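You operate a simulated robot arm through the tools that you are given. There is no shell and no other tool. Be economical: measure what you need, move in short steps, check, and stop when the job is done.

You are at the controls of a simulated robot arm. One attempt, no reset.

JOB
Wrap the 240 mm slim box from the steel plate at its printed width and speed, then stop the belt.
Fine: one pass, long side across the belt; it ends on the roller table.
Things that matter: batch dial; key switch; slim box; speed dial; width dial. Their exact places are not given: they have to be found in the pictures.

It is judged by the outcome, as a careful person would: the job done as asked, and still so three seconds after it is handed in. It fails if anything else is knocked over, pushed out of place, dropped, spilled or broken.

ROBOT AND FRAMES
A 7-joint arm with a two-finger parallel gripper on a trunk, on a base that drives. Base frame: it is fixed to the floor where the robot stands at the start and does not move with it; the origin is under the middle of the robot, x ahead of it, y to its left, z up. Units: mm, rad, N and s.
Its first joint turns from -2.897 to 2.897 rad. Places, roughly: batch dial [500, -600, 900]; key switch [800, -100, 900]; speed dial [500, -500, 900]; width dial [900, 0, 900]. Payload 3.43 kg.
Tool frame: the origin (TCP) lies between the finger pads and is the grasp point; the fingertips stand 30 mm ahead of it; z points along the fingers, y is the line along which they close. The gripper opens to 94 mm. The fingers are 28 mm wide and 10 mm thick; the gripper's body (50 by 96 mm) begins 55 mm behind the TCP.
Orientation is that of the tool frame in the base frame, as [roll, pitch, yaw] about the fixed x, y, z axes, in that order (R = Rz(yaw) Ry(pitch) Rx(roll)). With the fingers straight down and closing along the base's y, the tool's x points along the base's -x, its y along +y and its z along -z.

CONTROLS
- The arm moves only by the tool nudge_tool. Its argument "series" is text: rows parted by semicolons, each of 7 numbers parted by spaces: the shift along the tool's x, y, z in m, then the turn, a rotation vector about the tool's x, y, z in rad, then the opening in per cent of the stroke, from 0 (shut) to 100 (fully open). In form: dx dy dz ax ay az claw; .... A call has 1 to 12 rows; each row is the pose to reach, as a shift and turn from the pose commanded when the call began, along the tool's axes at that moment. A row lasts 0.2 s, in which the tool goes at most 50 mm and 0.15 rad; a call with a longer step from one row to the next is refused whole, and so is a gripper value outside its range. Where a pose cannot be reached the arm comes as near as it can. A force on the tool above 40 N (or 10 N above the force at the start of the call, whichever is more), or a blocked arm, ends the call early, and 0.2 s more pass. The fingers move at their own pace (about 45 mm/s each) and stop on an object; they squeeze with about 33 N. The grip force told is the motor's: it shows also when the fingers shut on nothing. Time passes only in rows, and 0.2 s behind the last, so rows that repeat a pose let the fingers close. The reply holds the time, the measured pose of the TCP, the force on the tool along the base axes, the opening and the grip force, in the units named above and with some noise, with the torque about the TCP (base axes, N m) and any sound that the robot's microphone picked up.
- Cameras (640 x 400 px; columns grow to the right, rows downward): "scene" is now at [489.2, 123.8, 1385.8]; the picture's right is [-0.84, -0.54, 0.00], its down [-0.34, 0.53, -0.78] and it looks along [0.42, -0.65, -0.63] (base axes); focal length 261 px, centre (320, 200). "wrist" rides on the gripper at [76, 14, -102] in the tool frame; the picture's right is [-0.18, 0.98, 0.00], its down [-0.75, -0.14, -0.64] and it looks along [-0.63, -0.12, 0.77] (tool axes); focal length 243 px, centre (320, 200).
- capture(camera): a new picture of that camera. The clock stands still meanwhile.
- move_column(by): slides the trunk up (or, below 0, down) by that many mm; the arm and the scene camera ride with it, the base frame stays. It gives what a move gives, with no picture.
- base_move(legs): drives the robot by 1 to 6 legs, each [ahead, left, turn to the left] in mm, mm and rad, along the robot's own axes; the way and the turn of a leg run together, so that a leg with both is an arc; at most 1500 mm and 3.142 rad a leg. The arm and the cameras ride along, it lands a little off, and it stops where it bumps. It gives what a move gives.
- head_to(pan, tilt): turns the head with the scene camera to pan (to the left, within 1.798 rad either way) and tilt (down, from -0.506 to 1.204), counted from straight ahead of the robot. It gives what a move gives.
- point_at(camera, pixels): there is no depth. For up to 12 entries [column, row, z] of the newest picture of that camera ("zoom" is the newest enlarged one), the place [x, y] in the base frame at which the ray of that pixel passes the height z, good to about 3 mm. The clock stands still meanwhile.
- zoom(camera, box): a new picture of the part [left, top, right, bottom] of that camera's present view, enlarged. The clock stands still meanwhile.
- job_done(): hands the job in; it is judged then, once.

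Keep the steps short. Do not move on a guess: measure, check each grasp and each placing, and mend mistakes. In all there are 80 turns and 68 pictures (those below and enlarged ones count). Leave the gripper open and the arm clear of the work at the hand-in unless told otherwise, and finish with a single line.

The tools are called after ">>>" as name(argument=value, ...) on one line, values as JSON. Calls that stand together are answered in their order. nudge_tool: Moves the arm, as the interface text tells. Its arguments: {"type":"object","properties":{"series":{"type":"string"}},"required":["series"]} The other tools are called the same way: move_column (by) slides the trunk up or down; base_move (legs) drives the base; head_to (pan, tilt) turns the head that bears the scene camera; capture (camera) takes a picture; point_at (camera, pixels) gives the place at which the rays of pixels pass given heights; zoom (camera, box) takes an enlarged picture of a part of a camera's view; job_done () hands the job in.

At the start:

```text
clock: 0.0
tcp_pos: [449.3, -309.7, 1187.8]
tcp_rot: [3.141, 0.001, -3.14]
force: [0.6, 0.0, -0.4]
ft_torque: [0.02, 0.04, 0.0]
width: 94.2
finger_force: 0.0
trunk travel left (down, up): [-450.0, 160.0]
robot x, y, heading: [-1.3, 0.6, 0.001]
head pan, tilt: [-0.998, 0.682]
```

scene: 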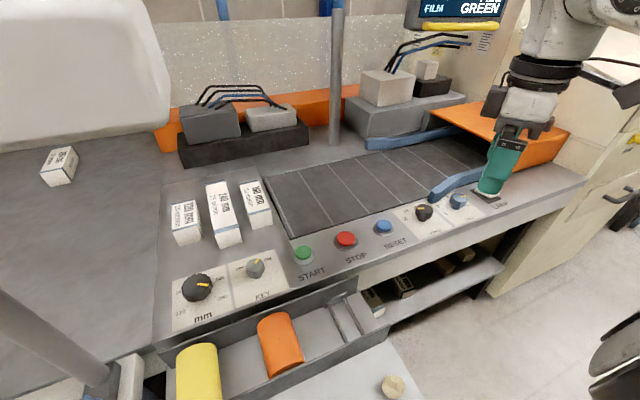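
wrist: 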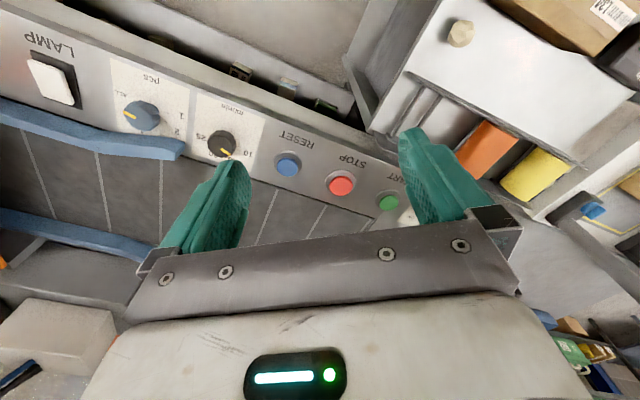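

I see a wrapping machine with three boxes on a steel plate, dials, buttons, and a display at the top. I'll zoom in to read the boxes, the dials and the display.

>>> zoom(camera="scene", box=[160, 170, 290, 251])

>>> zoom(camera="scene", box=[160, 230, 320, 330])

>>> zoom(camera="scene", box=[370, 170, 530, 270])

>>> zoom(camera="scene", box=[400, 0, 520, 75])

```text
4.92 times, centred on (225, 210) of scene
```

zoom: 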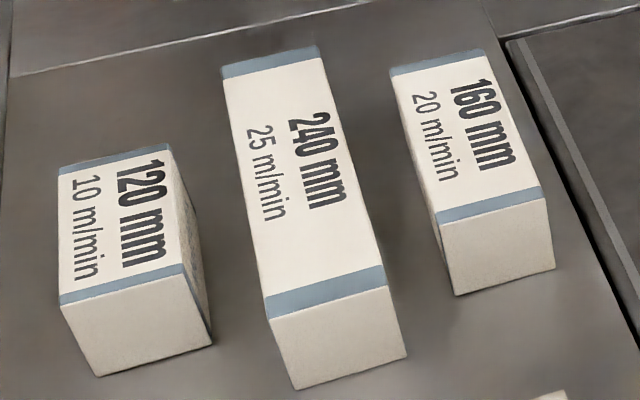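

```text
4.00 times, centred on (240, 280) of scene
```

zoom: 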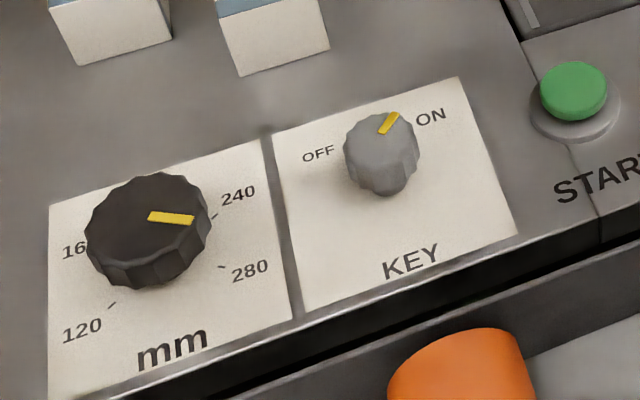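

```text
4.00 times, centred on (450, 220) of scene
```

zoom: 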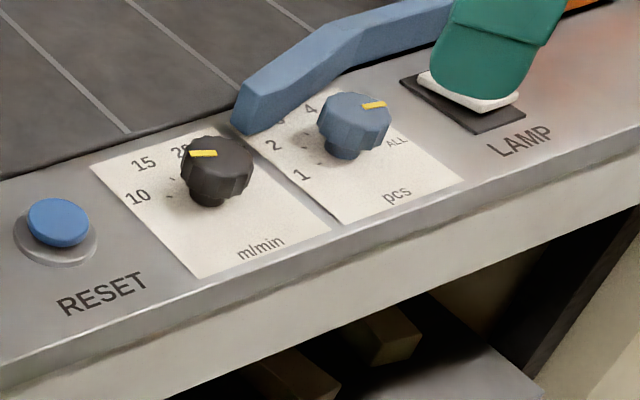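

```text
5.33 times, centred on (460, 38) of scene
```

zoom: 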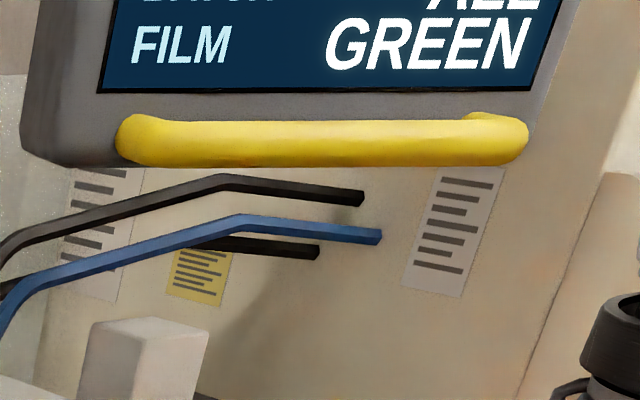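

The target is the middle box: 240 mm, 25 m/min. The key reads near ON and the width dial is a bit short of 240. Next I'll tilt the head up to read the display.

>>> head_to(pan=-0.998, tilt=0.2)

>>> capture(camera="scene")

>>> zoom(camera="wrist", box=[20, 30, 280, 192])

```text
clock: 0.9
tcp_pos: [449.6, -309.9, 1189.3]
tcp_rot: [-3.141, 0.001, -3.141]
force: [-0.2, 0.6, 0.2]
ft_torque: [0.02, 0.02, 0.03]
width: 93.9
finger_force: 0.1
trunk travel left (down, up): [-450.0, 160.0]
robot x, y, heading: [2.9, 0.2, -0.001]
head pan, tilt: [-0.998, 0.201]
```

```text
61 pictures are left
```

scene: 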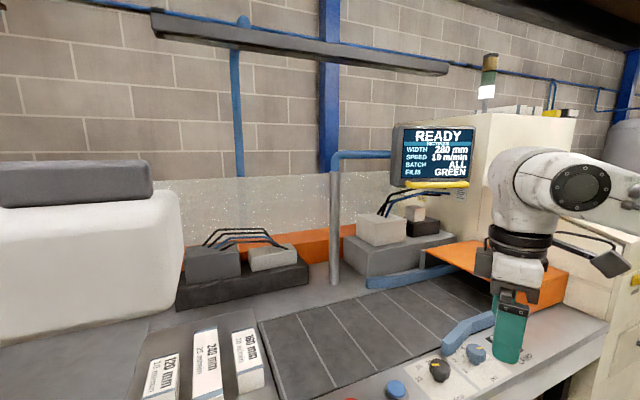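

```text
2.46 times, centred on (150, 111) of wrist
```

zoom: 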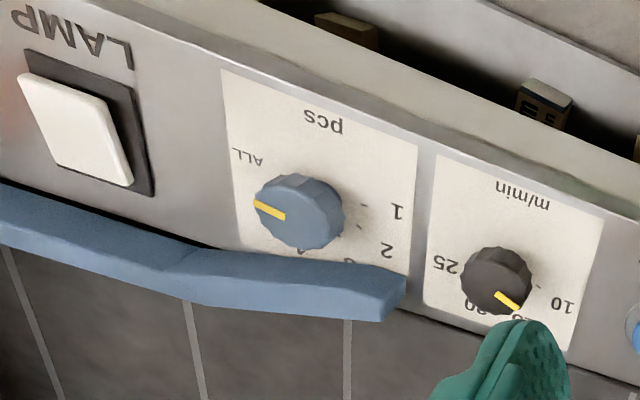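

>>> zoom(camera="scene", box=[380, 115, 490, 190])

```text
5.33 times, centred on (435, 152) of scene
```

zoom: 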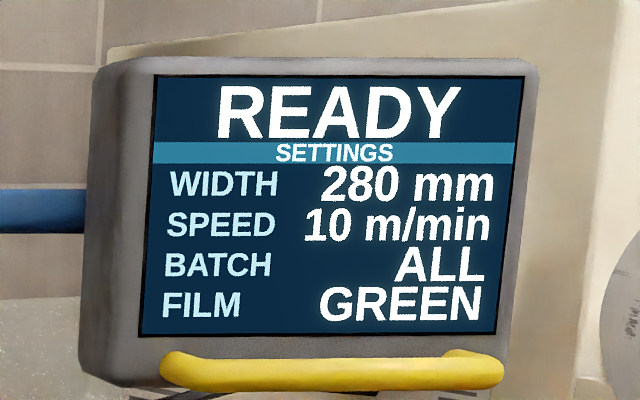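

The display says READY, WIDTH 280, SPEED 10, BATCH ALL, FILM GREEN. So width has to go to 240 and speed to 25. I'll tilt the head back down to measure, then look right for the roller table.

>>> head_to(pan=-1.6, tilt=0.5)

>>> capture(camera="scene")

>>> head_to(pan=-0.7, tilt=0.9)

>>> capture(camera="scene")

```text
clock: 1.9
tcp_pos: [449.6, -311.3, 1188.7]
tcp_rot: [3.141, -0.001, 3.141]
force: [0.0, -0.6, 0.1]
ft_torque: [-0.02, 0.03, 0.01]
width: 94.1
finger_force: 0.1
trunk travel left (down, up): [-450.0, 160.0]
robot x, y, heading: [0.3, -1.1, 0.001]
head pan, tilt: [-1.6, 0.499]
```

```text
58 pictures are left
```

scene: 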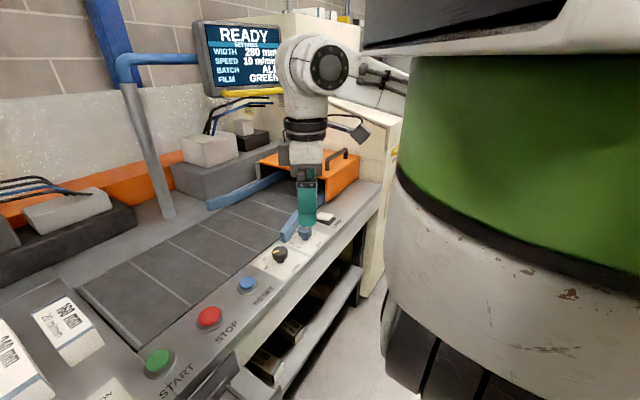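

```text
clock: 3.1
tcp_pos: [449.7, -310.8, 1189.4]
tcp_rot: [3.141, 0.001, 3.142]
force: [0.4, 1.2, -0.8]
ft_torque: [0.01, 0.01, -0.01]
width: 93.9
finger_force: 0.1
trunk travel left (down, up): [-450.0, 160.0]
robot x, y, heading: [-1.8, -3.7, 0.002]
head pan, tilt: [-0.7, 0.901]
```

```text
57 pictures are left
```

scene: 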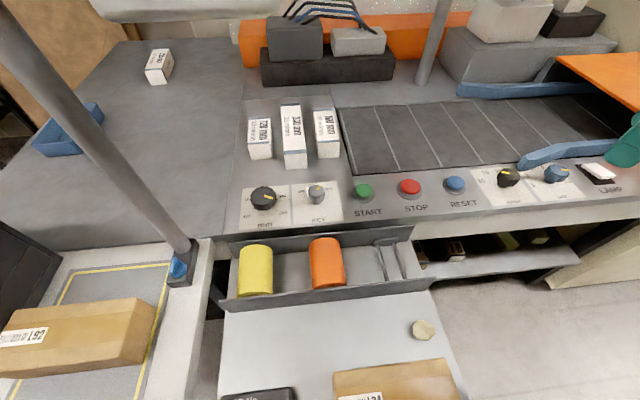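

Now I'll measure the dials, buttons, boxes and belt corners at about 900 mm height.

>>> point_at(camera="scene", pixels=[[264, 198, 920], [316, 192, 920], [363, 190, 910], [410, 186, 910], [455, 183, 910], [508, 177, 920], [557, 172, 920], [284, 107, 930], [300, 105, 930], [307, 154, 930], [287, 156, 930], [339, 108, 900]])

>>> point_at(camera="scene", pixels=[[371, 176, 900], [286, 167, 900], [307, 166, 900], [240, 99, 900], [230, 228, 900], [541, 96, 900], [517, 165, 900], [259, 148, 900], [457, 95, 900], [588, 92, 900], [620, 137, 900]])

```text
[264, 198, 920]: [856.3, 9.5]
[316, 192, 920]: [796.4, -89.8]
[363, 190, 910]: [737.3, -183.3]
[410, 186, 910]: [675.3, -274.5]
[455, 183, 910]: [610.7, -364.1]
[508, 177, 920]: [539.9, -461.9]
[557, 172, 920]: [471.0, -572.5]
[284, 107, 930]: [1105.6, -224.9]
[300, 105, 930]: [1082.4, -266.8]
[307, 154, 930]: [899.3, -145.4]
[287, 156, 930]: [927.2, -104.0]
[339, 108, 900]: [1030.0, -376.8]
```

```text
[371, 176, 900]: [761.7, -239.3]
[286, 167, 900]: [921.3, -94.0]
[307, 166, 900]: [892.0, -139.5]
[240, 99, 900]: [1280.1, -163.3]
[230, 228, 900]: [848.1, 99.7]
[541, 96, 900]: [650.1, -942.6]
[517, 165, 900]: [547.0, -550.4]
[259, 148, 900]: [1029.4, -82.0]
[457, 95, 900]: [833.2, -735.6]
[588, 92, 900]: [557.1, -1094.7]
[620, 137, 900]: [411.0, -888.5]
```

The machine is turned: the belt runs along about (-0.56,-0.83), and the box already lies across that direction. The box is about 1020 mm away, so I need to drive a little closer. I'll look at the floor ahead first.

>>> head_to(pan=-0.4, tilt=1.2)

>>> capture(camera="scene")

>>> head_to(pan=-1.2, tilt=1.2)

>>> capture(camera="scene")

```text
clock: 3.9
tcp_pos: [449.0, -310.2, 1188.5]
tcp_rot: [-3.141, 0.0, 3.141]
force: [0.4, -1.1, 0.8]
ft_torque: [-0.02, 0.02, 0.0]
width: 94.0
finger_force: 0.1
trunk travel left (down, up): [-450.0, 160.0]
robot x, y, heading: [-3.5, -2.0, -0.002]
head pan, tilt: [-0.4, 1.201]
```

```text
56 pictures are left
```

scene: 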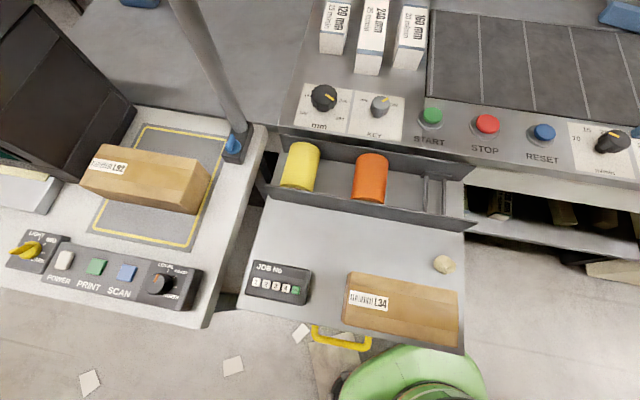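

```text
clock: 5.0
tcp_pos: [449.8, -310.0, 1188.4]
tcp_rot: [-3.141, 0.002, -3.141]
force: [0.1, -0.6, -0.7]
ft_torque: [-0.02, -0.01, -0.01]
width: 94.0
finger_force: 0.0
trunk travel left (down, up): [-450.0, 160.0]
robot x, y, heading: [-4.8, -1.4, 0.0]
head pan, tilt: [-1.201, 1.201]
```

```text
55 pictures are left
```

scene: 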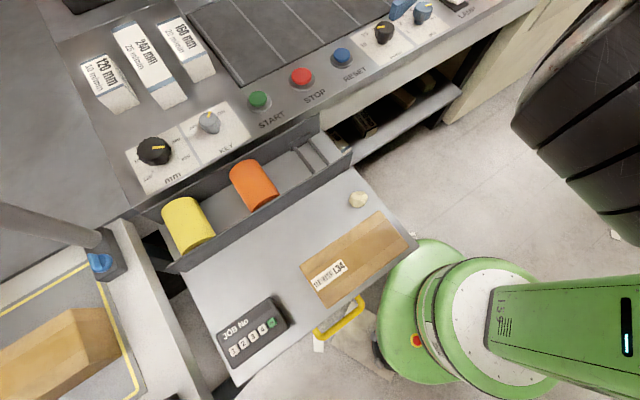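

A drawer with items stands between the robot and the machine. I'll measure its edge and the robot base outline.

>>> point_at(camera="scene", pixels=[[350, 168, 750], [418, 243, 750], [235, 385, 750], [418, 240, 250], [380, 320, 250], [355, 160, 800], [318, 350, 0], [460, 90, 500], [435, 130, 500], [520, 130, 0], [640, 235, 0], [365, 300, 750]])

```text
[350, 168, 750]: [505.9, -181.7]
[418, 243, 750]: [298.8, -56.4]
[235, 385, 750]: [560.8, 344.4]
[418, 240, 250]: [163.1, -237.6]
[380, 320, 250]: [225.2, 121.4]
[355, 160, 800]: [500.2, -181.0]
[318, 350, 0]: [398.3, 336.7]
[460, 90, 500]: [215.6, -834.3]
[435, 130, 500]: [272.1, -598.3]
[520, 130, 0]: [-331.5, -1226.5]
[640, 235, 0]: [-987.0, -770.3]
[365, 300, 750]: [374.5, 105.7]
```

The drawer ends at its right side, so I'll drive sideways along the machine (170 mm) and then in toward it (220 mm).

>>> base_move(legs=[[-97, -145, 0], [183, -123, 0]])

>>> head_to(pan=-0.3, tilt=0.9)

>>> capture(camera="scene")

```text
clock: 7.8
tcp_pos: [531.3, -579.3, 1187.9]
tcp_rot: [3.14, -0.001, 3.141]
force: [-0.1, 0.1, 0.3]
ft_torque: [0.0, -0.01, 0.0]
width: 94.1
finger_force: 0.1
trunk travel left (down, up): [-450.0, 160.0]
robot x, y, heading: [82.9, -268.4, -0.002]
head pan, tilt: [-1.201, 1.201]
```

```text
clock: 9.0
tcp_pos: [532.6, -579.3, 1188.2]
tcp_rot: [3.141, 0.0, -3.142]
force: [-0.4, 0.5, 0.6]
ft_torque: [-0.01, 0.03, 0.0]
width: 94.0
finger_force: 0.0
trunk travel left (down, up): [-450.0, 160.0]
robot x, y, heading: [83.0, -270.2, 0.0]
head pan, tilt: [-0.3, 0.901]
```

```text
54 pictures are left
```

scene: 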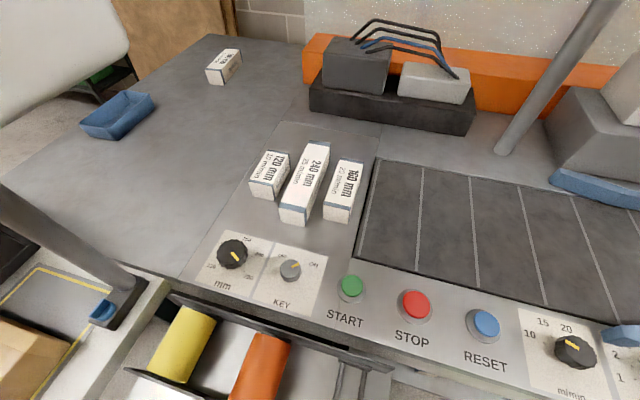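

The robot has moved. I'll measure the same features from this second viewpoint to get their heights.

>>> point_at(camera="scene", pixels=[[232, 247, 900], [232, 247, 940], [290, 265, 920], [351, 284, 900], [351, 284, 920], [576, 342, 900], [576, 342, 940], [279, 206, 900], [279, 206, 940], [301, 222, 900], [308, 206, 940], [329, 143, 940]])

>>> point_at(camera="scene", pixels=[[282, 219, 900], [377, 158, 900], [355, 258, 900], [290, 143, 940], [338, 160, 940], [323, 200, 940], [308, 141, 940], [270, 150, 940], [323, 220, 900], [250, 181, 940], [617, 336, 920], [639, 212, 900]])

>>> zoom(camera="scene", box=[200, 130, 380, 242])

>>> zoom(camera="scene", box=[190, 220, 340, 314])

```text
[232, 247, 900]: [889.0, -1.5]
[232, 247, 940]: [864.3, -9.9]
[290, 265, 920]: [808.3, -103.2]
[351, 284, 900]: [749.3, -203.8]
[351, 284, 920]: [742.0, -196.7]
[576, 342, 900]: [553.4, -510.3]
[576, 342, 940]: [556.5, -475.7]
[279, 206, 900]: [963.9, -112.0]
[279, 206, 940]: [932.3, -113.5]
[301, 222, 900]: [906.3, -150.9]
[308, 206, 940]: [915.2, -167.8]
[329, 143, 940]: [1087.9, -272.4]
```

```text
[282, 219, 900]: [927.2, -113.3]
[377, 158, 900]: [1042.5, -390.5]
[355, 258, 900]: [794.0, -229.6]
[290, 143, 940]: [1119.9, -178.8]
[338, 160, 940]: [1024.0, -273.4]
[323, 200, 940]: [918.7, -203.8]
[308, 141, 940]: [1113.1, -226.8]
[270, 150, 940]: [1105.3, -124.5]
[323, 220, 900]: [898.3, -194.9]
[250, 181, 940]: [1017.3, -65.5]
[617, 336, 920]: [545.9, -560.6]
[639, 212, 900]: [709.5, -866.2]
```

```text
3.56 times, centred on (290, 186) of scene
```

zoom: 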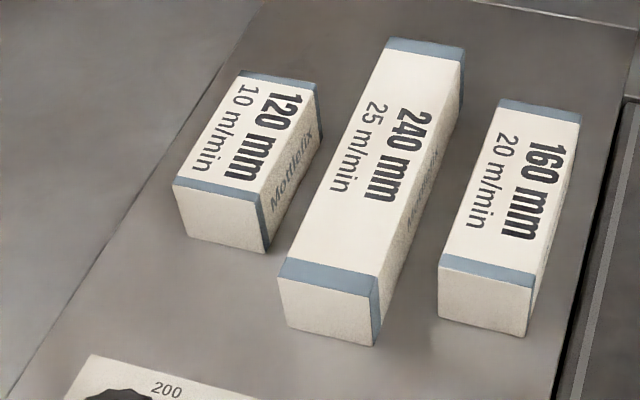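

```text
4.26 times, centred on (265, 267) of scene
```

zoom: 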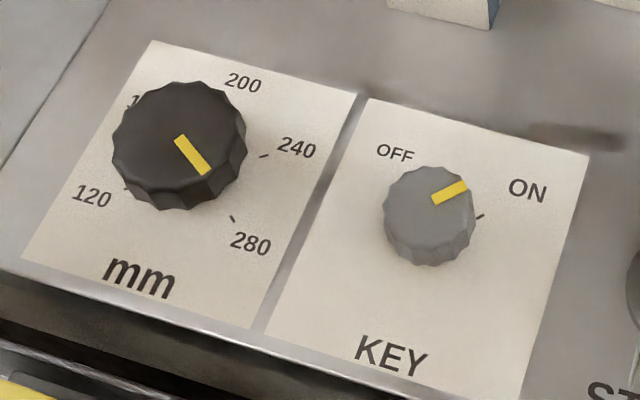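

>>> point_at(camera="scene", pixels=[[279, 202.6, 900], [306.9, 207.3, 900], [309.1, 140.7, 900], [331, 143.5, 900], [281, 222.2, 860], [304.6, 227.3, 860], [323.7, 219.4, 860], [275, 201, 860], [377, 158, 860], [357, 258, 860], [576, 342, 880], [232, 247, 880]])

```text
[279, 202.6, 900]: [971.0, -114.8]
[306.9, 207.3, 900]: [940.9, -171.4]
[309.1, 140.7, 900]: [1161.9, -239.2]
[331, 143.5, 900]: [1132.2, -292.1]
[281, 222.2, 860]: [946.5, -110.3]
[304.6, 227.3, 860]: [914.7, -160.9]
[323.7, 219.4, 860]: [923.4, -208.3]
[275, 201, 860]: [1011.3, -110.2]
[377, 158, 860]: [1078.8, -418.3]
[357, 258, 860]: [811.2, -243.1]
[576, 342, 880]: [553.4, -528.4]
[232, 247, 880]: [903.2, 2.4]
```

Heights from two views disagree somewhat (top of box about 900–920). I'll use the wrist camera, which is now close above the speed dial.

>>> capture(camera="wrist")

```text
51 pictures are left
```

wrist: 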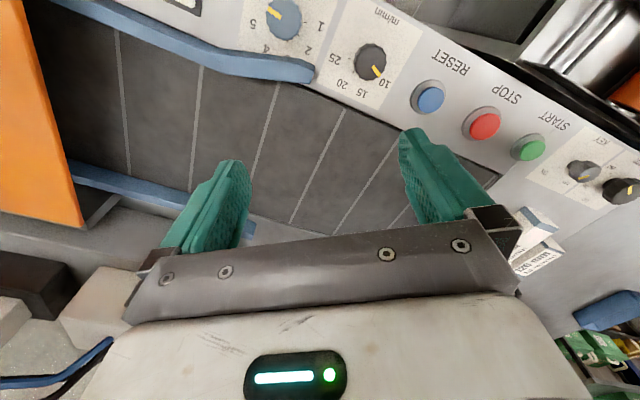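

>>> point_at(camera="wrist", pixels=[[370, 56, 880], [370, 56, 900], [370, 56, 860], [285, 12, 880], [430, 95, 880], [486, 122, 880], [530, 145, 880], [585, 167, 880], [622, 187, 880], [282, 36, 860], [499, 178, 860], [312, 83, 860]])

```text
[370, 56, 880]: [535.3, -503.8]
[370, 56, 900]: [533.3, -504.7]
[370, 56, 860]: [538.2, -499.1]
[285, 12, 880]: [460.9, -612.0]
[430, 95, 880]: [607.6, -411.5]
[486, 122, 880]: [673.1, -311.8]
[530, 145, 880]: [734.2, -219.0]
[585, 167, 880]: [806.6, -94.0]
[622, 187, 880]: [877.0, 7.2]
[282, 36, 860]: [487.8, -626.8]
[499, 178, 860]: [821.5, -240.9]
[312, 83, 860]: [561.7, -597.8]
```

I'll bring the gripper above the speed knob at about (541,-503), down to z 1000, and look again.

>>> nudge_tool(series="-0.002 0.016 0.04 0 0 0 100; -0.004 0.032 0.08 0 0 0 100; -0.006 0.048 0.12 0 0 0 100; -0.008 0.062 0.155 0 0 0 100; -0.009 0.076 0.188 0 0 0 100; -0.009 0.076 0.188 0 0 0 100")

>>> capture(camera="wrist")

```text
clock: 10.4
tcp_pos: [575.1, -555.3, 980.0]
tcp_rot: [3.125, 0.009, 3.138]
force: [-0.1, -0.5, 0.0]
ft_torque: [0.01, 0.04, 0.0]
width: 94.0
finger_force: 0.0
out of reach, approached as far as the arm can: row 1, 2, 3, 4, 5, 6
trunk travel left (down, up): [-450.0, 160.0]
robot x, y, heading: [83.8, -265.0, -0.003]
head pan, tilt: [-0.3, 0.901]
```

```text
50 pictures are left
```

wrist: 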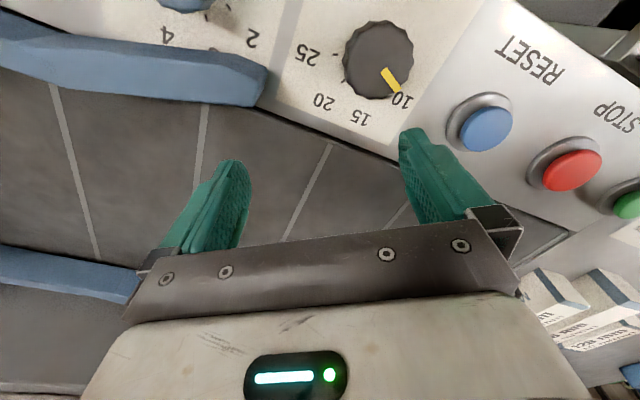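

The arm came only as near as (575,-555,980). I'll measure from this view, then try again with a small move.

>>> point_at(camera="wrist", pixels=[[377, 50, 880], [377, 50, 860], [392, 80, 880], [380, 70, 850], [400, 101, 850], [303, 54, 850], [486, 128, 870], [571, 170, 870], [268, 105, 850], [185, 0, 880]])

>>> nudge_tool(series="0.01 0.02 -0.02 0 0 0 100; 0.02 0.04 -0.02 0 0 0 100; 0.02 0.04 -0.02 0 0 0 100")

```text
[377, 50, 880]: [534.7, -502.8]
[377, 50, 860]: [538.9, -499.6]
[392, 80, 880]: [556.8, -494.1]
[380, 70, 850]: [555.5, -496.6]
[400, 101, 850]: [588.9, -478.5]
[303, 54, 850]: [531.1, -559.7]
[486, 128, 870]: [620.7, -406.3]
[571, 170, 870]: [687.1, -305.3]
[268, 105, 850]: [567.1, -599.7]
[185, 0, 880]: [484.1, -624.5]
```

```text
clock: 11.2
tcp_pos: [576.1, -559.9, 997.8]
tcp_rot: [3.126, 0.005, 3.139]
force: [0.3, 0.1, 0.5]
ft_torque: [0.0, 0.04, -0.04]
width: 93.8
finger_force: 0.2
out of reach, approached as far as the arm can: row 1, 2, 3
trunk travel left (down, up): [-450.0, 160.0]
robot x, y, heading: [78.7, -271.9, -0.001]
head pan, tilt: [-0.3, 0.901]
```

Close-in reach seems limited by the folded arm. I'll raise the trunk by 150 mm so the arm can reach down.

>>> move_column(by=150)

>>> nudge_tool(series="0 0 0.001 0 0 0 100")

```text
clock: 13.0
tcp_pos: [575.7, -559.8, 1146.9]
tcp_rot: [3.127, 0.005, 3.14]
force: [-0.5, 0.0, 0.9]
ft_torque: [-0.01, -0.02, 0.02]
width: 94.2
finger_force: 0.0
trunk travel left (down, up): [-600.0, 10.0]
robot x, y, heading: [83.1, -265.7, -0.003]
head pan, tilt: [-0.3, 0.901]
```

```text
clock: 13.4
tcp_pos: [574.4, -564.9, 1150.6]
tcp_rot: [-3.14, -0.003, 3.141]
force: [-0.6, -0.6, -0.9]
ft_torque: [0.0, 0.0, 0.0]
width: 93.9
finger_force: 0.0
trunk travel left (down, up): [-600.0, 10.0]
robot x, y, heading: [81.5, -273.8, 0.005]
head pan, tilt: [-0.3, 0.901]
```

>>> nudge_tool(series="0.01 0.02 0.04 0 0 0 100; 0.02 0.04 0.08 0 0 0 100; 0.034 0.062 0.11 0 0 0 100; 0.034 0.062 0.15 0 0 0 100; 0.034 0.062 0.15 0 0 0 100")

>>> capture(camera="wrist")

```text
clock: 14.6
tcp_pos: [541.2, -503.8, 999.6]
tcp_rot: [3.141, 0.0, 3.141]
force: [-0.2, 0.0, 0.7]
ft_torque: [0.05, -0.01, 0.0]
width: 93.8
finger_force: 0.0
out of reach, approached as far as the arm can: row 1, 2, 3
trunk travel left (down, up): [-600.0, 10.0]
robot x, y, heading: [83.3, -263.6, -0.003]
head pan, tilt: [-0.3, 0.901]
```

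```text
49 pictures are left
```

wrist: 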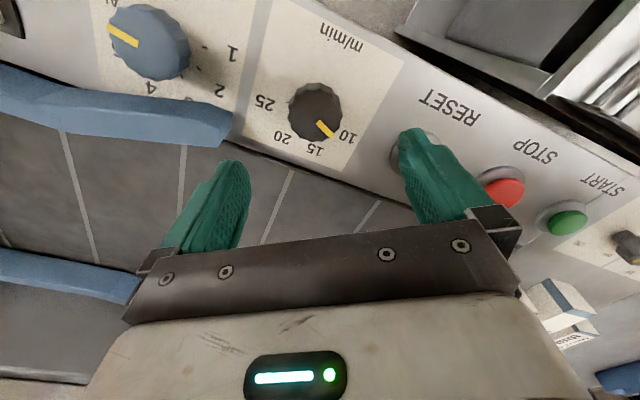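

>>> zoom(camera="wrist", box=[230, 60, 390, 160])

>>> point_at(camera="wrist", pixels=[[315, 105, 880], [315, 105, 900], [316, 120, 850], [343, 135, 860], [263, 103, 860], [283, 136, 860], [316, 150, 860], [499, 190, 880], [566, 220, 880], [150, 35, 880]])

```text
4.00 times, centred on (310, 110) of wrist
```

zoom: 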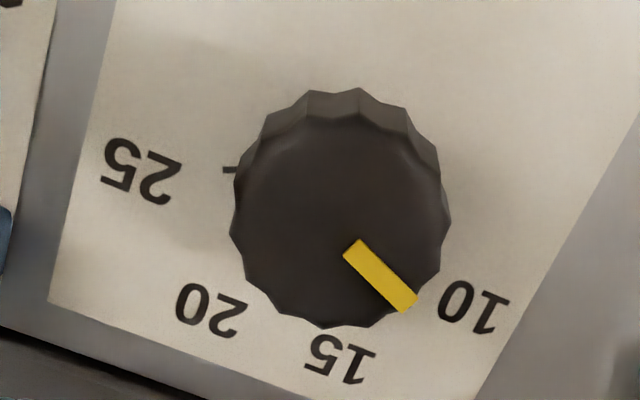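

```text
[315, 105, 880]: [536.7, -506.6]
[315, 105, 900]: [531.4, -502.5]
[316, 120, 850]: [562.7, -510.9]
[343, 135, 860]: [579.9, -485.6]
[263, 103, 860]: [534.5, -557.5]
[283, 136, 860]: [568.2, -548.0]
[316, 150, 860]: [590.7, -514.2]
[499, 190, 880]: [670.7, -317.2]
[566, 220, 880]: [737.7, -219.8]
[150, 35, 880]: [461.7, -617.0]
```

>>> point_at(camera="zoom", pixels=[[140, 172, 860], [210, 312, 860], [340, 362, 860], [473, 305, 860], [337, 220, 880], [337, 220, 890], [352, 247, 885], [408, 303, 885], [229, 170, 860], [337, 220, 870]])

```text
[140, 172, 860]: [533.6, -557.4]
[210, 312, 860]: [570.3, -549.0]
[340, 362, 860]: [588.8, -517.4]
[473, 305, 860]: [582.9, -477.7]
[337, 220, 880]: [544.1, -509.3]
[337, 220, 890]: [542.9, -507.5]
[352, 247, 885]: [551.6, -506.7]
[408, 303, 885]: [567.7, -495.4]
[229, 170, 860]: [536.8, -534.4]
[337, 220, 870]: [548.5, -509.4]
```

The knob centre is about (545,-509), and it needs about 140° clockwise from 10 to 25. I'll centre over it and pre-turn the gripper −1.2 rad.

>>> nudge_tool(series="-0.004 -0.005 0 0 0 -0.15 100; -0.004 -0.005 0 0 0 -0.3 100; -0.004 -0.005 0 0 0 -0.45 100; -0.004 -0.005 0 0 0 -0.6 100; -0.004 -0.005 0 0 0 -0.75 100; -0.004 -0.005 0 0 0 -0.9 100; -0.004 -0.005 0 0 0 -1.05 100; -0.004 -0.005 0 0 0 -1.2 100; -0.004 -0.005 0.04 0 0 -1.2 100; -0.004 -0.005 0.07 0 0 -1.2 100; -0.004 -0.005 0.085 0 0 -1.2 100; -0.004 -0.005 0.085 0 0 -1.2 100")

>>> capture(camera="wrist")

>>> head_to(pan=-0.75, tilt=0.8)

>>> capture(camera="scene")

```text
clock: 17.2
tcp_pos: [544.8, -505.8, 914.4]
tcp_rot: [3.141, 0.0, -1.942]
force: [-0.4, -0.3, 1.1]
ft_torque: [0.0, 0.01, 0.01]
width: 93.7
finger_force: 0.1
trunk travel left (down, up): [-600.0, 10.0]
robot x, y, heading: [81.4, -266.6, -0.0]
head pan, tilt: [-0.3, 0.901]
```

```text
47 pictures are left
```

wrist: 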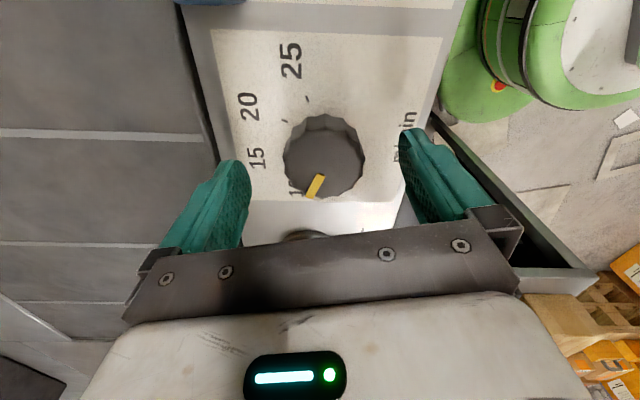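

```text
clock: 18.1
tcp_pos: [545.3, -504.7, 916.3]
tcp_rot: [-3.142, 0.001, -1.947]
force: [0.0, 0.7, -0.2]
ft_torque: [0.02, -0.01, -0.02]
width: 93.9
finger_force: 0.0
trunk travel left (down, up): [-600.0, 10.0]
robot x, y, heading: [83.6, -270.0, 0.002]
head pan, tilt: [-0.75, 0.799]
```

```text
46 pictures are left
```

scene: 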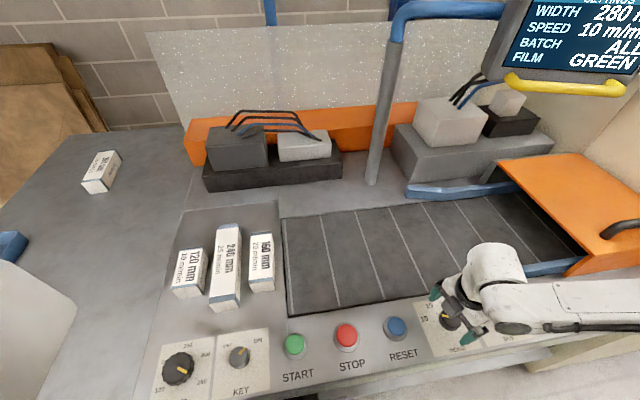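

The knob is centred between the fingers (about (323,160)). I'll go down 20 mm and close on it.

>>> nudge_tool(series="0 0.002 0.01 0 0 0 100; 0 0.002 0.02 0 0 0 100; 0 0.002 0.02 0 0 0 40; 0 0.002 0.02 0 0 0 30; 0 0.002 0.02 0 0 0 30")

```text
clock: 19.3
tcp_pos: [543.1, -504.9, 895.2]
tcp_rot: [3.139, -0.001, -1.943]
force: [-4.8, 0.9, 0.7]
ft_torque: [-0.04, -0.01, -0.06]
width: 45.4
finger_force: 20.0
trunk travel left (down, up): [-600.0, 10.0]
robot x, y, heading: [82.2, -267.1, -0.008]
head pan, tilt: [-0.75, 0.799]
```

Gripped at 45.4 mm. Turning clockwise, first 1.65 rad, then checking.

>>> nudge_tool(series="0 0 0 0 0 0.0 15; 0 0 0 0 0 0.15 15; 0 0 0 0 0 0.3 15; 0 0 0 0 0 0.45 15; 0 0 0 0 0 0.6 15; 0 0 0 0 0 0.75 15; 0 0 0 0 0 0.9 15; 0 0 0 0 0 1.05 15; 0 0 0 0 0 1.2 15; 0 0 0 0 0 1.35 15; 0 0 0 0 0 1.5 15; 0 0 0 0 0 1.6 15")

>>> zoom(camera="scene", box=[480, 0, 640, 100])

```text
clock: 21.9
tcp_pos: [542.8, -507.6, 895.3]
tcp_rot: [-3.138, 0.004, 2.736]
force: [18.9, -32.3, -14.4]
ft_torque: [-0.35, -0.58, 0.1]
width: 45.1
finger_force: 44.9
trunk travel left (down, up): [-600.0, 10.0]
robot x, y, heading: [84.8, -266.6, -0.003]
head pan, tilt: [-0.75, 0.799]
```

```text
4.00 times, centred on (560, 50) of scene
```

zoom: 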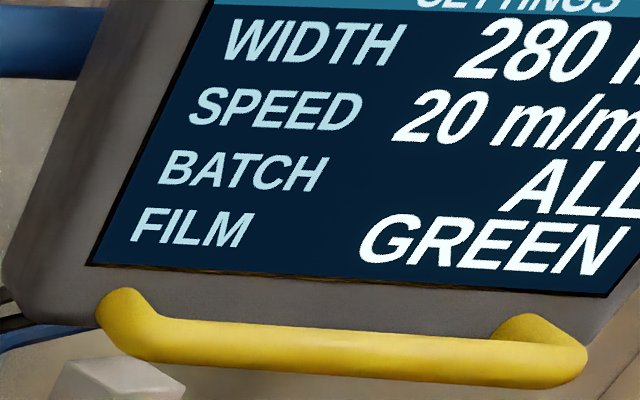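

Speed reads 20 now. Side force of 37 N shows I'm a bit off-centre, so I'll shift a few mm toward the knob's axis and turn the rest of the way.

>>> nudge_tool(series="-0.0016 -0.0012 0 0 0 0 15; -0.0032 -0.0024 0 0 0 0.0 15; -0.0032 -0.0024 0 0 0 0.15 15; -0.0032 -0.0024 0 0 0 0.3 15; -0.0032 -0.0024 0 0 0 0.45 15; -0.0032 -0.0024 0 0 0 0.6 15; -0.0032 -0.0024 0 0 0 0.73 15; -0.0032 -0.0024 0 0 0 0.85 15")

>>> zoom(camera="scene", box=[480, 0, 640, 100])

```text
clock: 23.7
tcp_pos: [542.5, -507.7, 895.8]
tcp_rot: [-3.137, -0.001, 1.886]
force: [-25.6, -18.6, 3.4]
ft_torque: [-0.49, -0.01, 1.21]
width: 45.1
finger_force: 45.2
trunk travel left (down, up): [-600.0, 10.0]
robot x, y, heading: [80.2, -267.8, -0.005]
head pan, tilt: [-0.75, 0.799]
```

```text
4.00 times, centred on (560, 50) of scene
```

zoom: 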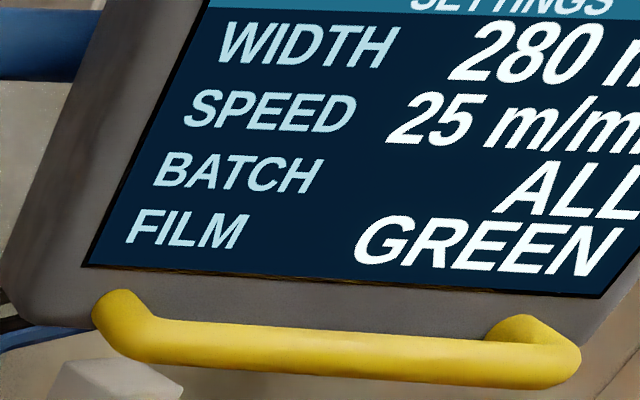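

Speed reads 25. I'll release the knob, rise 80 mm, and check that it holds.

>>> nudge_tool(series="0 0 0 0 0 -0.03 30; 0 0 0 0 0 -0.03 100; 0 0 0 0 0 -0.03 100; 0 0 0 0 0 -0.03 100; 0 0 -0.04 0 0 -0.03 100; 0 0 -0.08 0 0 -0.03 100; 0 0 -0.12 0 0 -0.03 100; 0 0 -0.16 0 0 -0.03 100")

>>> capture(camera="scene")

>>> capture(camera="wrist")

```text
clock: 25.5
tcp_pos: [550.6, -517.1, 1043.8]
tcp_rot: [3.141, 0.0, 1.919]
force: [-0.4, 0.8, 0.2]
ft_torque: [0.01, 0.0, 0.01]
width: 94.1
finger_force: 0.0
out of reach, approached as far as the arm can: row 8
trunk travel left (down, up): [-600.0, 10.0]
robot x, y, heading: [83.9, -270.1, -0.004]
head pan, tilt: [-0.75, 0.799]
```

```text
43 pictures are left
```

scene: 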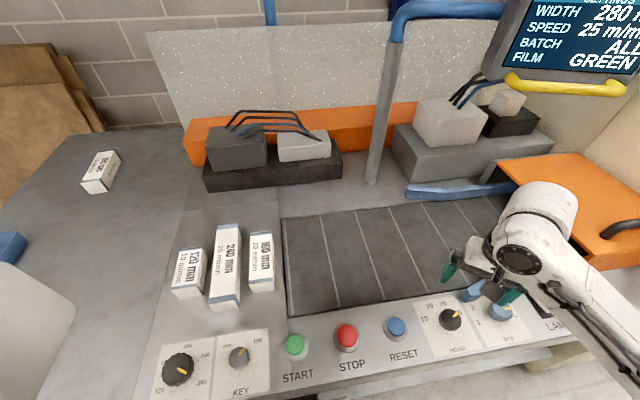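

```text
42 pictures are left
```

wrist: 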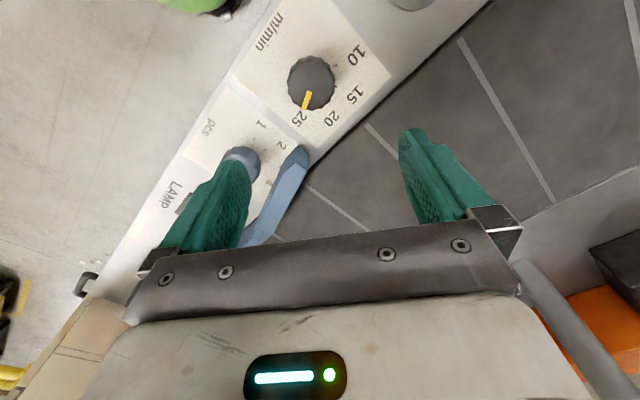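

Pointer sits on 25. Next is the width knob near (885,2). I'll move above the panel toward it in a straight line, turning the tool −0.88 rad.

>>> nudge_tool(series="0.0305 0.0384 0 0 0 -0.0733 100; 0.061 0.0768 0 0 0 -0.1467 100; 0.0915 0.1153 0 0 0 -0.22 100; 0.122 0.1537 0 0 0 -0.2933 100; 0.1525 0.1921 0 0 0 -0.3667 100; 0.183 0.2305 0 0 0 -0.44 100; 0.2135 0.2689 0 0 0 -0.5133 100; 0.244 0.3073 0 0 0 -0.5867 100; 0.2745 0.3458 0 0 0 -0.66 100; 0.305 0.3842 0 0 0 -0.7333 100; 0.3355 0.4226 0 0 0 -0.8067 100; 0.366 0.461 0 0 0 -0.88 100")

>>> capture(camera="wrist")

```text
clock: 28.1
tcp_pos: [859.1, -18.5, 1045.3]
tcp_rot: [-3.141, -0.002, 2.799]
force: [1.0, -0.5, 0.1]
ft_torque: [0.0, -0.01, 0.02]
width: 94.1
finger_force: 0.1
out of reach, approached as far as the arm can: row 1, 2, 3, 4, 5
trunk travel left (down, up): [-600.0, 10.0]
robot x, y, heading: [79.8, -269.9, -0.003]
head pan, tilt: [-0.75, 0.799]
```

```text
41 pictures are left
```

wrist: 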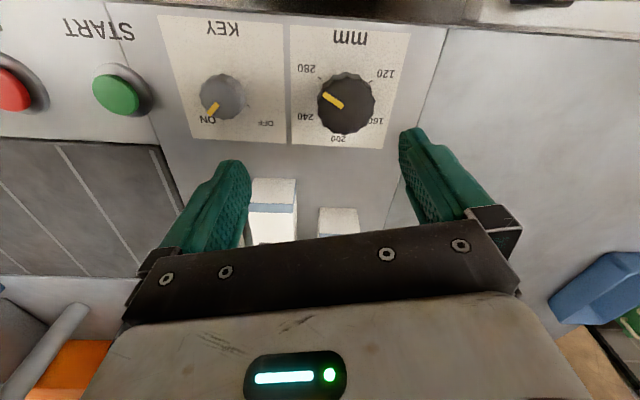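

>>> zoom(camera="wrist", box=[280, 30, 420, 155])

>>> point_at(camera="wrist", pixels=[[346, 104, 885], [346, 106, 885], [326, 97, 885], [340, 105, 885], [307, 68, 858], [305, 117, 858], [338, 139, 858], [377, 121, 858], [386, 73, 858]])

```text
3.20 times, centred on (350, 92) of wrist
```

zoom: 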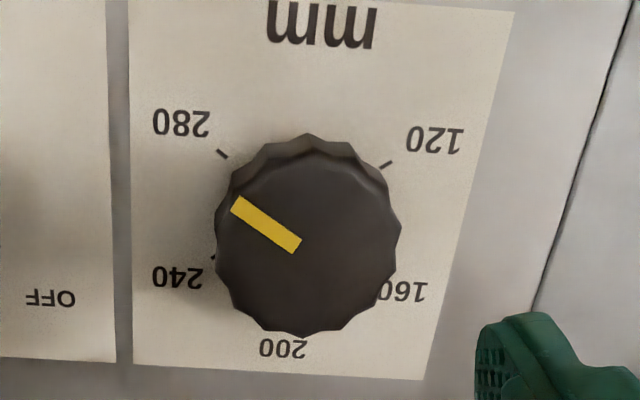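

```text
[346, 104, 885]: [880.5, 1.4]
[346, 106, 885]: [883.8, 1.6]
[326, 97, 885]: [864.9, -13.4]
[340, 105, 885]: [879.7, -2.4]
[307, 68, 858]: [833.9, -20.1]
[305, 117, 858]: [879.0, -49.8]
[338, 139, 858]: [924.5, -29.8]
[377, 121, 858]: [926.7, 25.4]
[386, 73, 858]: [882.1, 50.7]
```

The width knob is centred at about (882,1). 280 to 240 is about 60° counter-clockwise. I'll centre over it and go down to z 915.

>>> nudge_tool(series="-0.008 0.013 0.03 0 0 0 100; -0.0152 0.026 0.06 0 0 0 100; -0.0152 0.026 0.095 0 0 0 100; -0.0152 0.026 0.13 0 0 0 100; -0.0152 0.026 0.13 0 0 0 100")

>>> capture(camera="wrist")

```text
clock: 29.3
tcp_pos: [882.3, 3.2, 915.6]
tcp_rot: [3.141, 0.001, 2.799]
force: [0.5, 0.2, 0.0]
ft_torque: [-0.01, -0.01, 0.0]
width: 93.9
finger_force: 0.1
trunk travel left (down, up): [-600.0, 10.0]
robot x, y, heading: [82.2, -266.5, 0.004]
head pan, tilt: [-0.75, 0.799]
```

```text
39 pictures are left
```

wrist: 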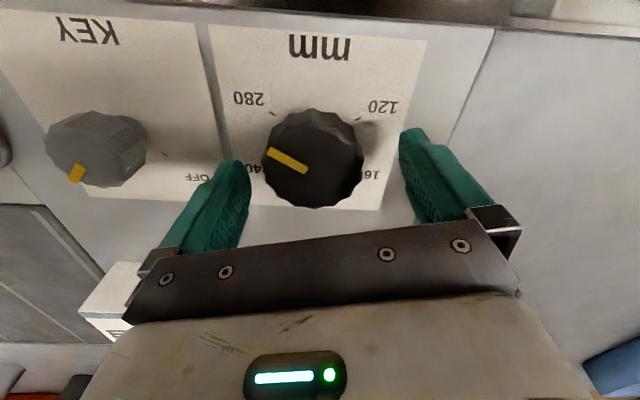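

The knob is about 4 mm off in tool y (column 313 against 320). I'll correct that, go down 20 mm and close.

>>> nudge_tool(series="0 -0.004 0.01 0 0 0 100; 0 -0.004 0.02 0 0 0 100; 0 -0.004 0.02 0 0 0 50; 0 -0.004 0.02 0 0 0 30; 0 -0.004 0.02 0 0 0 30")

```text
clock: 30.5
tcp_pos: [880.2, 0.2, 895.9]
tcp_rot: [3.141, 0.001, 2.799]
force: [0.9, 1.9, -1.8]
ft_torque: [0.08, -0.29, 0.03]
width: 58.0
finger_force: 30.2
trunk travel left (down, up): [-600.0, 10.0]
robot x, y, heading: [84.3, -266.2, -0.004]
head pan, tilt: [-0.75, 0.799]
```

Gripped at 58 mm with small side force. Turning counter-clockwise by 1.06 rad.

>>> nudge_tool(series="0 0 0 0 0 0 25; 0 0 0 0 0 -0.14 25; 0 0 0 0 0 -0.28 25; 0 0 0 0 0 -0.42 25; 0 0 0 0 0 -0.56 25; 0 0 0 0 0 -0.7 25; 0 0 0 0 0 -0.84 25; 0 0 0 0 0 -0.96 25; 0 0 0 0 0 -1.06 25; 0 0 0 0 0 -1.06 25")

>>> head_to(pan=-0.9, tilt=0.6)

>>> capture(camera="scene")

```text
clock: 32.7
tcp_pos: [880.4, -0.1, 896.4]
tcp_rot: [3.14, 0.002, -2.419]
force: [12.3, 19.9, -11.1]
ft_torque: [0.16, -0.02, 0.12]
width: 57.4
finger_force: 45.1
trunk travel left (down, up): [-600.0, 10.0]
robot x, y, heading: [80.8, -266.0, 0.001]
head pan, tilt: [-0.75, 0.799]
```

```text
clock: 33.4
tcp_pos: [881.7, 0.4, 896.1]
tcp_rot: [3.139, 0.003, -2.423]
force: [10.4, 23.8, -9.8]
ft_torque: [0.24, 0.07, 0.0]
width: 57.3
finger_force: 44.5
trunk travel left (down, up): [-600.0, 10.0]
robot x, y, heading: [83.9, -269.9, -0.001]
head pan, tilt: [-0.901, 0.6]
```

```text
38 pictures are left
```

scene: 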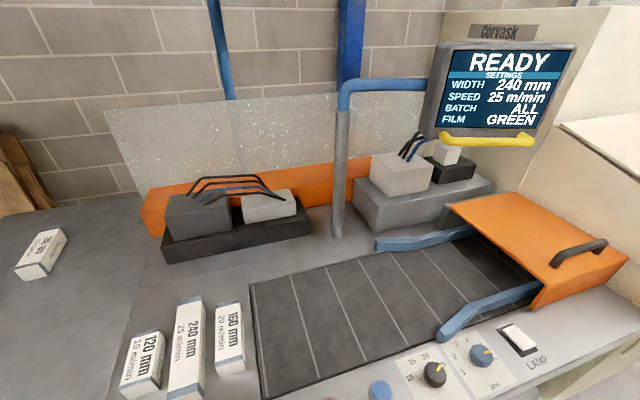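

Width reads 240 and speed 25. I'll release, rise, and check the pointer.

>>> nudge_tool(series="0 0 0 0 0 0 60; 0 0 0 0 0 0 100; 0 0 0 0 0 0 100; 0 0 -0.04 0 0 0 100; 0 0 -0.08 0 0 0 100; 0 0 -0.12 0 0 0 100; 0 0 -0.16 0 0 0 100")

>>> capture(camera="wrist")

```text
clock: 35.0
tcp_pos: [880.2, 1.4, 1056.4]
tcp_rot: [-3.141, -0.001, -2.423]
force: [1.1, 0.2, 0.2]
ft_torque: [0.01, 0.01, 0.0]
width: 93.8
finger_force: 0.1
trunk travel left (down, up): [-600.0, 10.0]
robot x, y, heading: [81.8, -266.4, -0.007]
head pan, tilt: [-0.901, 0.6]
```

```text
37 pictures are left
```

wrist: 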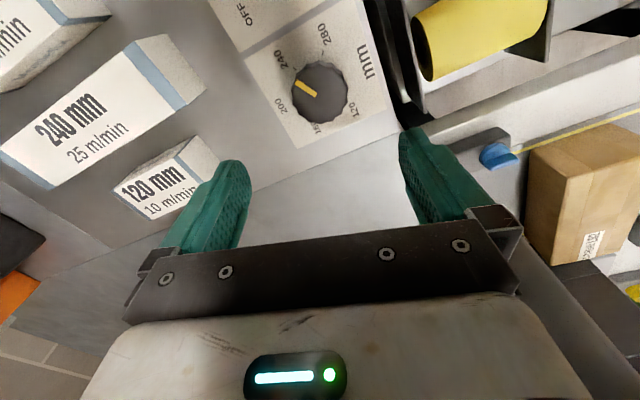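

The pointer sits at 240. Now I'll measure the box's top corners in this wrist view at candidate heights.

>>> zoom(camera="wrist", box=[0, 0, 240, 230])

>>> point_at(camera="wrist", pixels=[[137, 40, 930], [175, 110, 930], [137, 40, 900], [175, 110, 900], [205, 91, 860], [205, 91, 850], [0, 152, 930], [53, 187, 930], [156, 36, 860], [180, 137, 900]])

```text
1.74 times, centred on (120, 115) of wrist
```

zoom: 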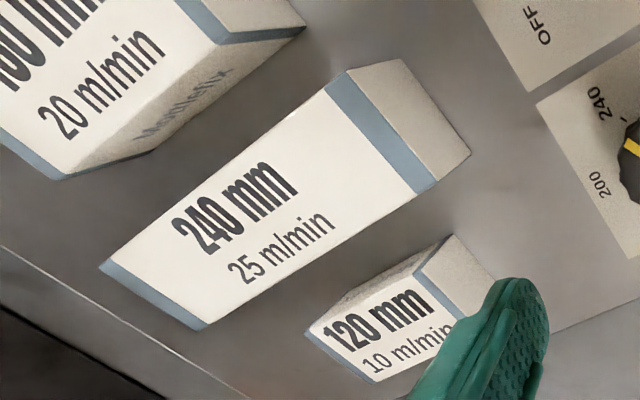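

```text
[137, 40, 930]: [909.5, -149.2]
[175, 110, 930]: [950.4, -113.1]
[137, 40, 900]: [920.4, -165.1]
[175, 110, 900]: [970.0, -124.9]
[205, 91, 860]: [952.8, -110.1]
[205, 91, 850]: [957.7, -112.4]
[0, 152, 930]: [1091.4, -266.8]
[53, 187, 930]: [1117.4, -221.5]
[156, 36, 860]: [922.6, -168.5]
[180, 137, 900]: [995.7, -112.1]
```

>>> point_at(camera="zoom", pixels=[[436, 185, 930], [346, 70, 930], [436, 185, 910], [346, 70, 910], [470, 155, 860], [400, 60, 860], [100, 265, 930], [207, 328, 930], [460, 235, 910], [314, 330, 910], [155, 150, 860], [305, 30, 910]])

```text
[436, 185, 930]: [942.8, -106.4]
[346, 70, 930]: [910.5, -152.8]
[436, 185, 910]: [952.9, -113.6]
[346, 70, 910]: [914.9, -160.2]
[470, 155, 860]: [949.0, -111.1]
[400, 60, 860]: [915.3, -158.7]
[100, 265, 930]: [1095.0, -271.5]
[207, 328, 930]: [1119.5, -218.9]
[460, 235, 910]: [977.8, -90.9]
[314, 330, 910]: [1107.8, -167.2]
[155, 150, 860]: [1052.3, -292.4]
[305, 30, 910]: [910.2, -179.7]
```

Box top is at about z 915, near-end centre (932,-135), far end (1126,-259). So its centre is about (1029,-197), with size about 230 × 58 × 55 mm. I'll move above it with the fingers closing across its narrow side.

>>> nudge_tool(series="0.002 -0.0274 0 0 0 0.143 100; 0.004 -0.0549 0 0 0 0.286 100; 0.006 -0.0823 0 0 0 0.429 100; 0.008 -0.1098 0 0 0 0.572 100; 0.01 -0.1372 0 0 0 0.716 100; 0.012 -0.1647 0 0 0 0.859 100; 0.014 -0.1921 0 0 0 1.002 100; 0.016 -0.2196 0 0 0 1.145 100; 0.018 -0.247 0 0 0 1.288 100; 0.018 -0.247 0 0 0 1.288 100")

>>> capture(camera="wrist")

```text
clock: 37.2
tcp_pos: [1029.8, -197.9, 1055.8]
tcp_rot: [3.142, 0.001, 2.571]
force: [0.6, 0.1, -0.4]
ft_torque: [-0.02, -0.01, 0.01]
width: 93.9
finger_force: 0.0
trunk travel left (down, up): [-600.0, 10.0]
robot x, y, heading: [79.3, -269.1, 0.0]
head pan, tilt: [-0.901, 0.6]
```

```text
35 pictures are left
```

wrist: 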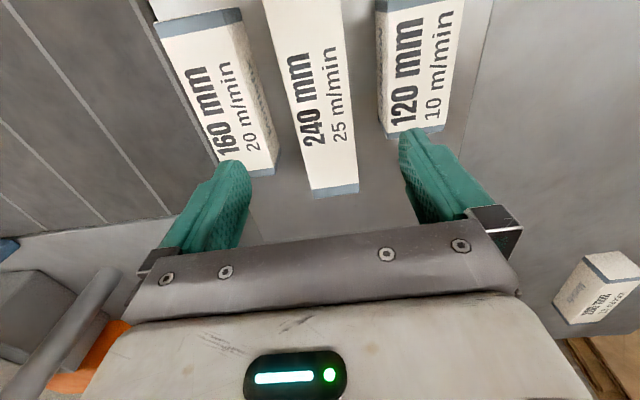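

>>> point_at(camera="wrist", pixels=[[312, 190, 915], [358, 184, 915], [272, 30, 915], [340, 15, 915], [240, 180, 915], [280, 175, 860], [390, 132, 915], [376, 14, 915], [392, 140, 860], [240, 10, 915], [272, 110, 860], [335, 110, 915]])

>>> zoom(camera="wrist", box=[140, 0, 480, 210])

```text
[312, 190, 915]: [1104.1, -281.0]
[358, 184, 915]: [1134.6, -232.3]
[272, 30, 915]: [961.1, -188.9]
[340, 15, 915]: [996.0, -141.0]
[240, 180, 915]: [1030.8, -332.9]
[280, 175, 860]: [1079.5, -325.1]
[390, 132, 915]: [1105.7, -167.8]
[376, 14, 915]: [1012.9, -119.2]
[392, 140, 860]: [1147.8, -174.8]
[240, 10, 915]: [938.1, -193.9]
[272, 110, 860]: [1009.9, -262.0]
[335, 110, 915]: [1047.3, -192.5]
```

```text
1.88 times, centred on (310, 105) of wrist
```

zoom: 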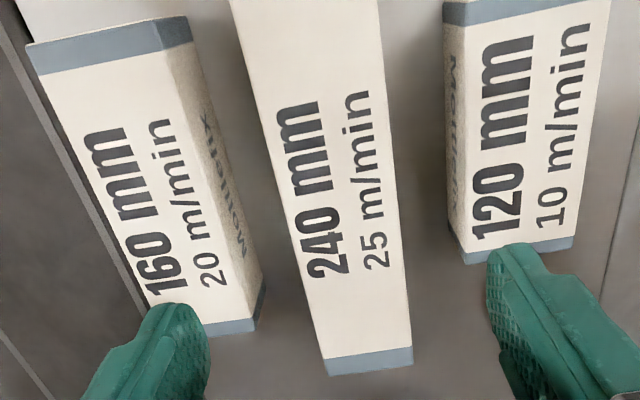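

The 160 box is about 50 mm away and the 120 box about 33 mm, so I'll open to only about 76 mm (81%). I'll go down to just above the box and check.

>>> nudge_tool(series="0.0046 -0.0007 0.03 0 0 0 81; 0.0046 -0.0007 0.065 0 0 0 81; 0.0046 -0.0007 0.1 0 0 0 81; 0.0046 -0.0007 0.1 0 0 0 81")

>>> capture(camera="wrist")

```text
clock: 38.2
tcp_pos: [1026.3, -196.2, 955.4]
tcp_rot: [3.141, 0.0, 2.571]
force: [-0.2, -0.3, 0.0]
ft_torque: [0.03, 0.02, -0.02]
width: 76.3
finger_force: 0.0
trunk travel left (down, up): [-600.0, 10.0]
robot x, y, heading: [83.4, -267.9, -0.004]
head pan, tilt: [-0.901, 0.6]
```

```text
33 pictures are left
```

wrist: 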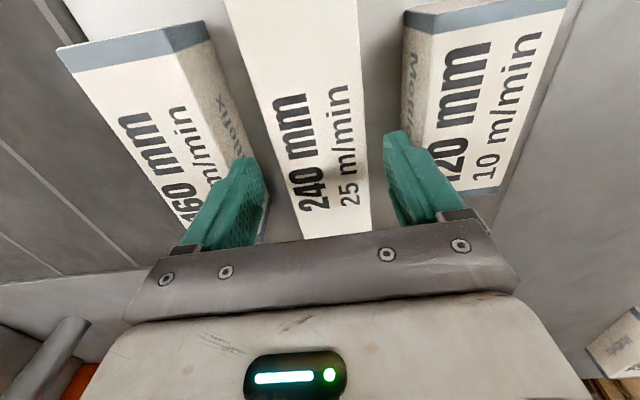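

>>> zoom(camera="wrist", box=[220, 60, 460, 210])

```text
2.67 times, centred on (340, 135) of wrist
```

zoom: 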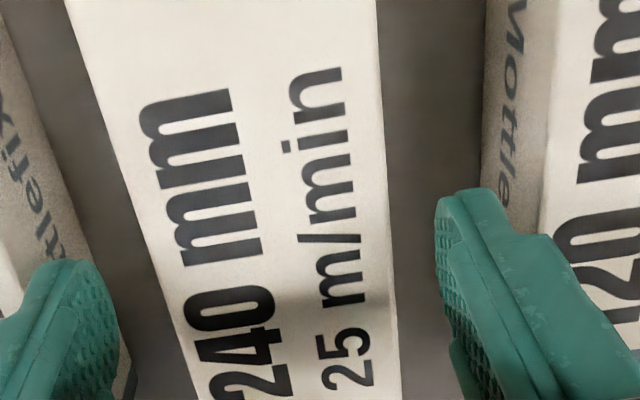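

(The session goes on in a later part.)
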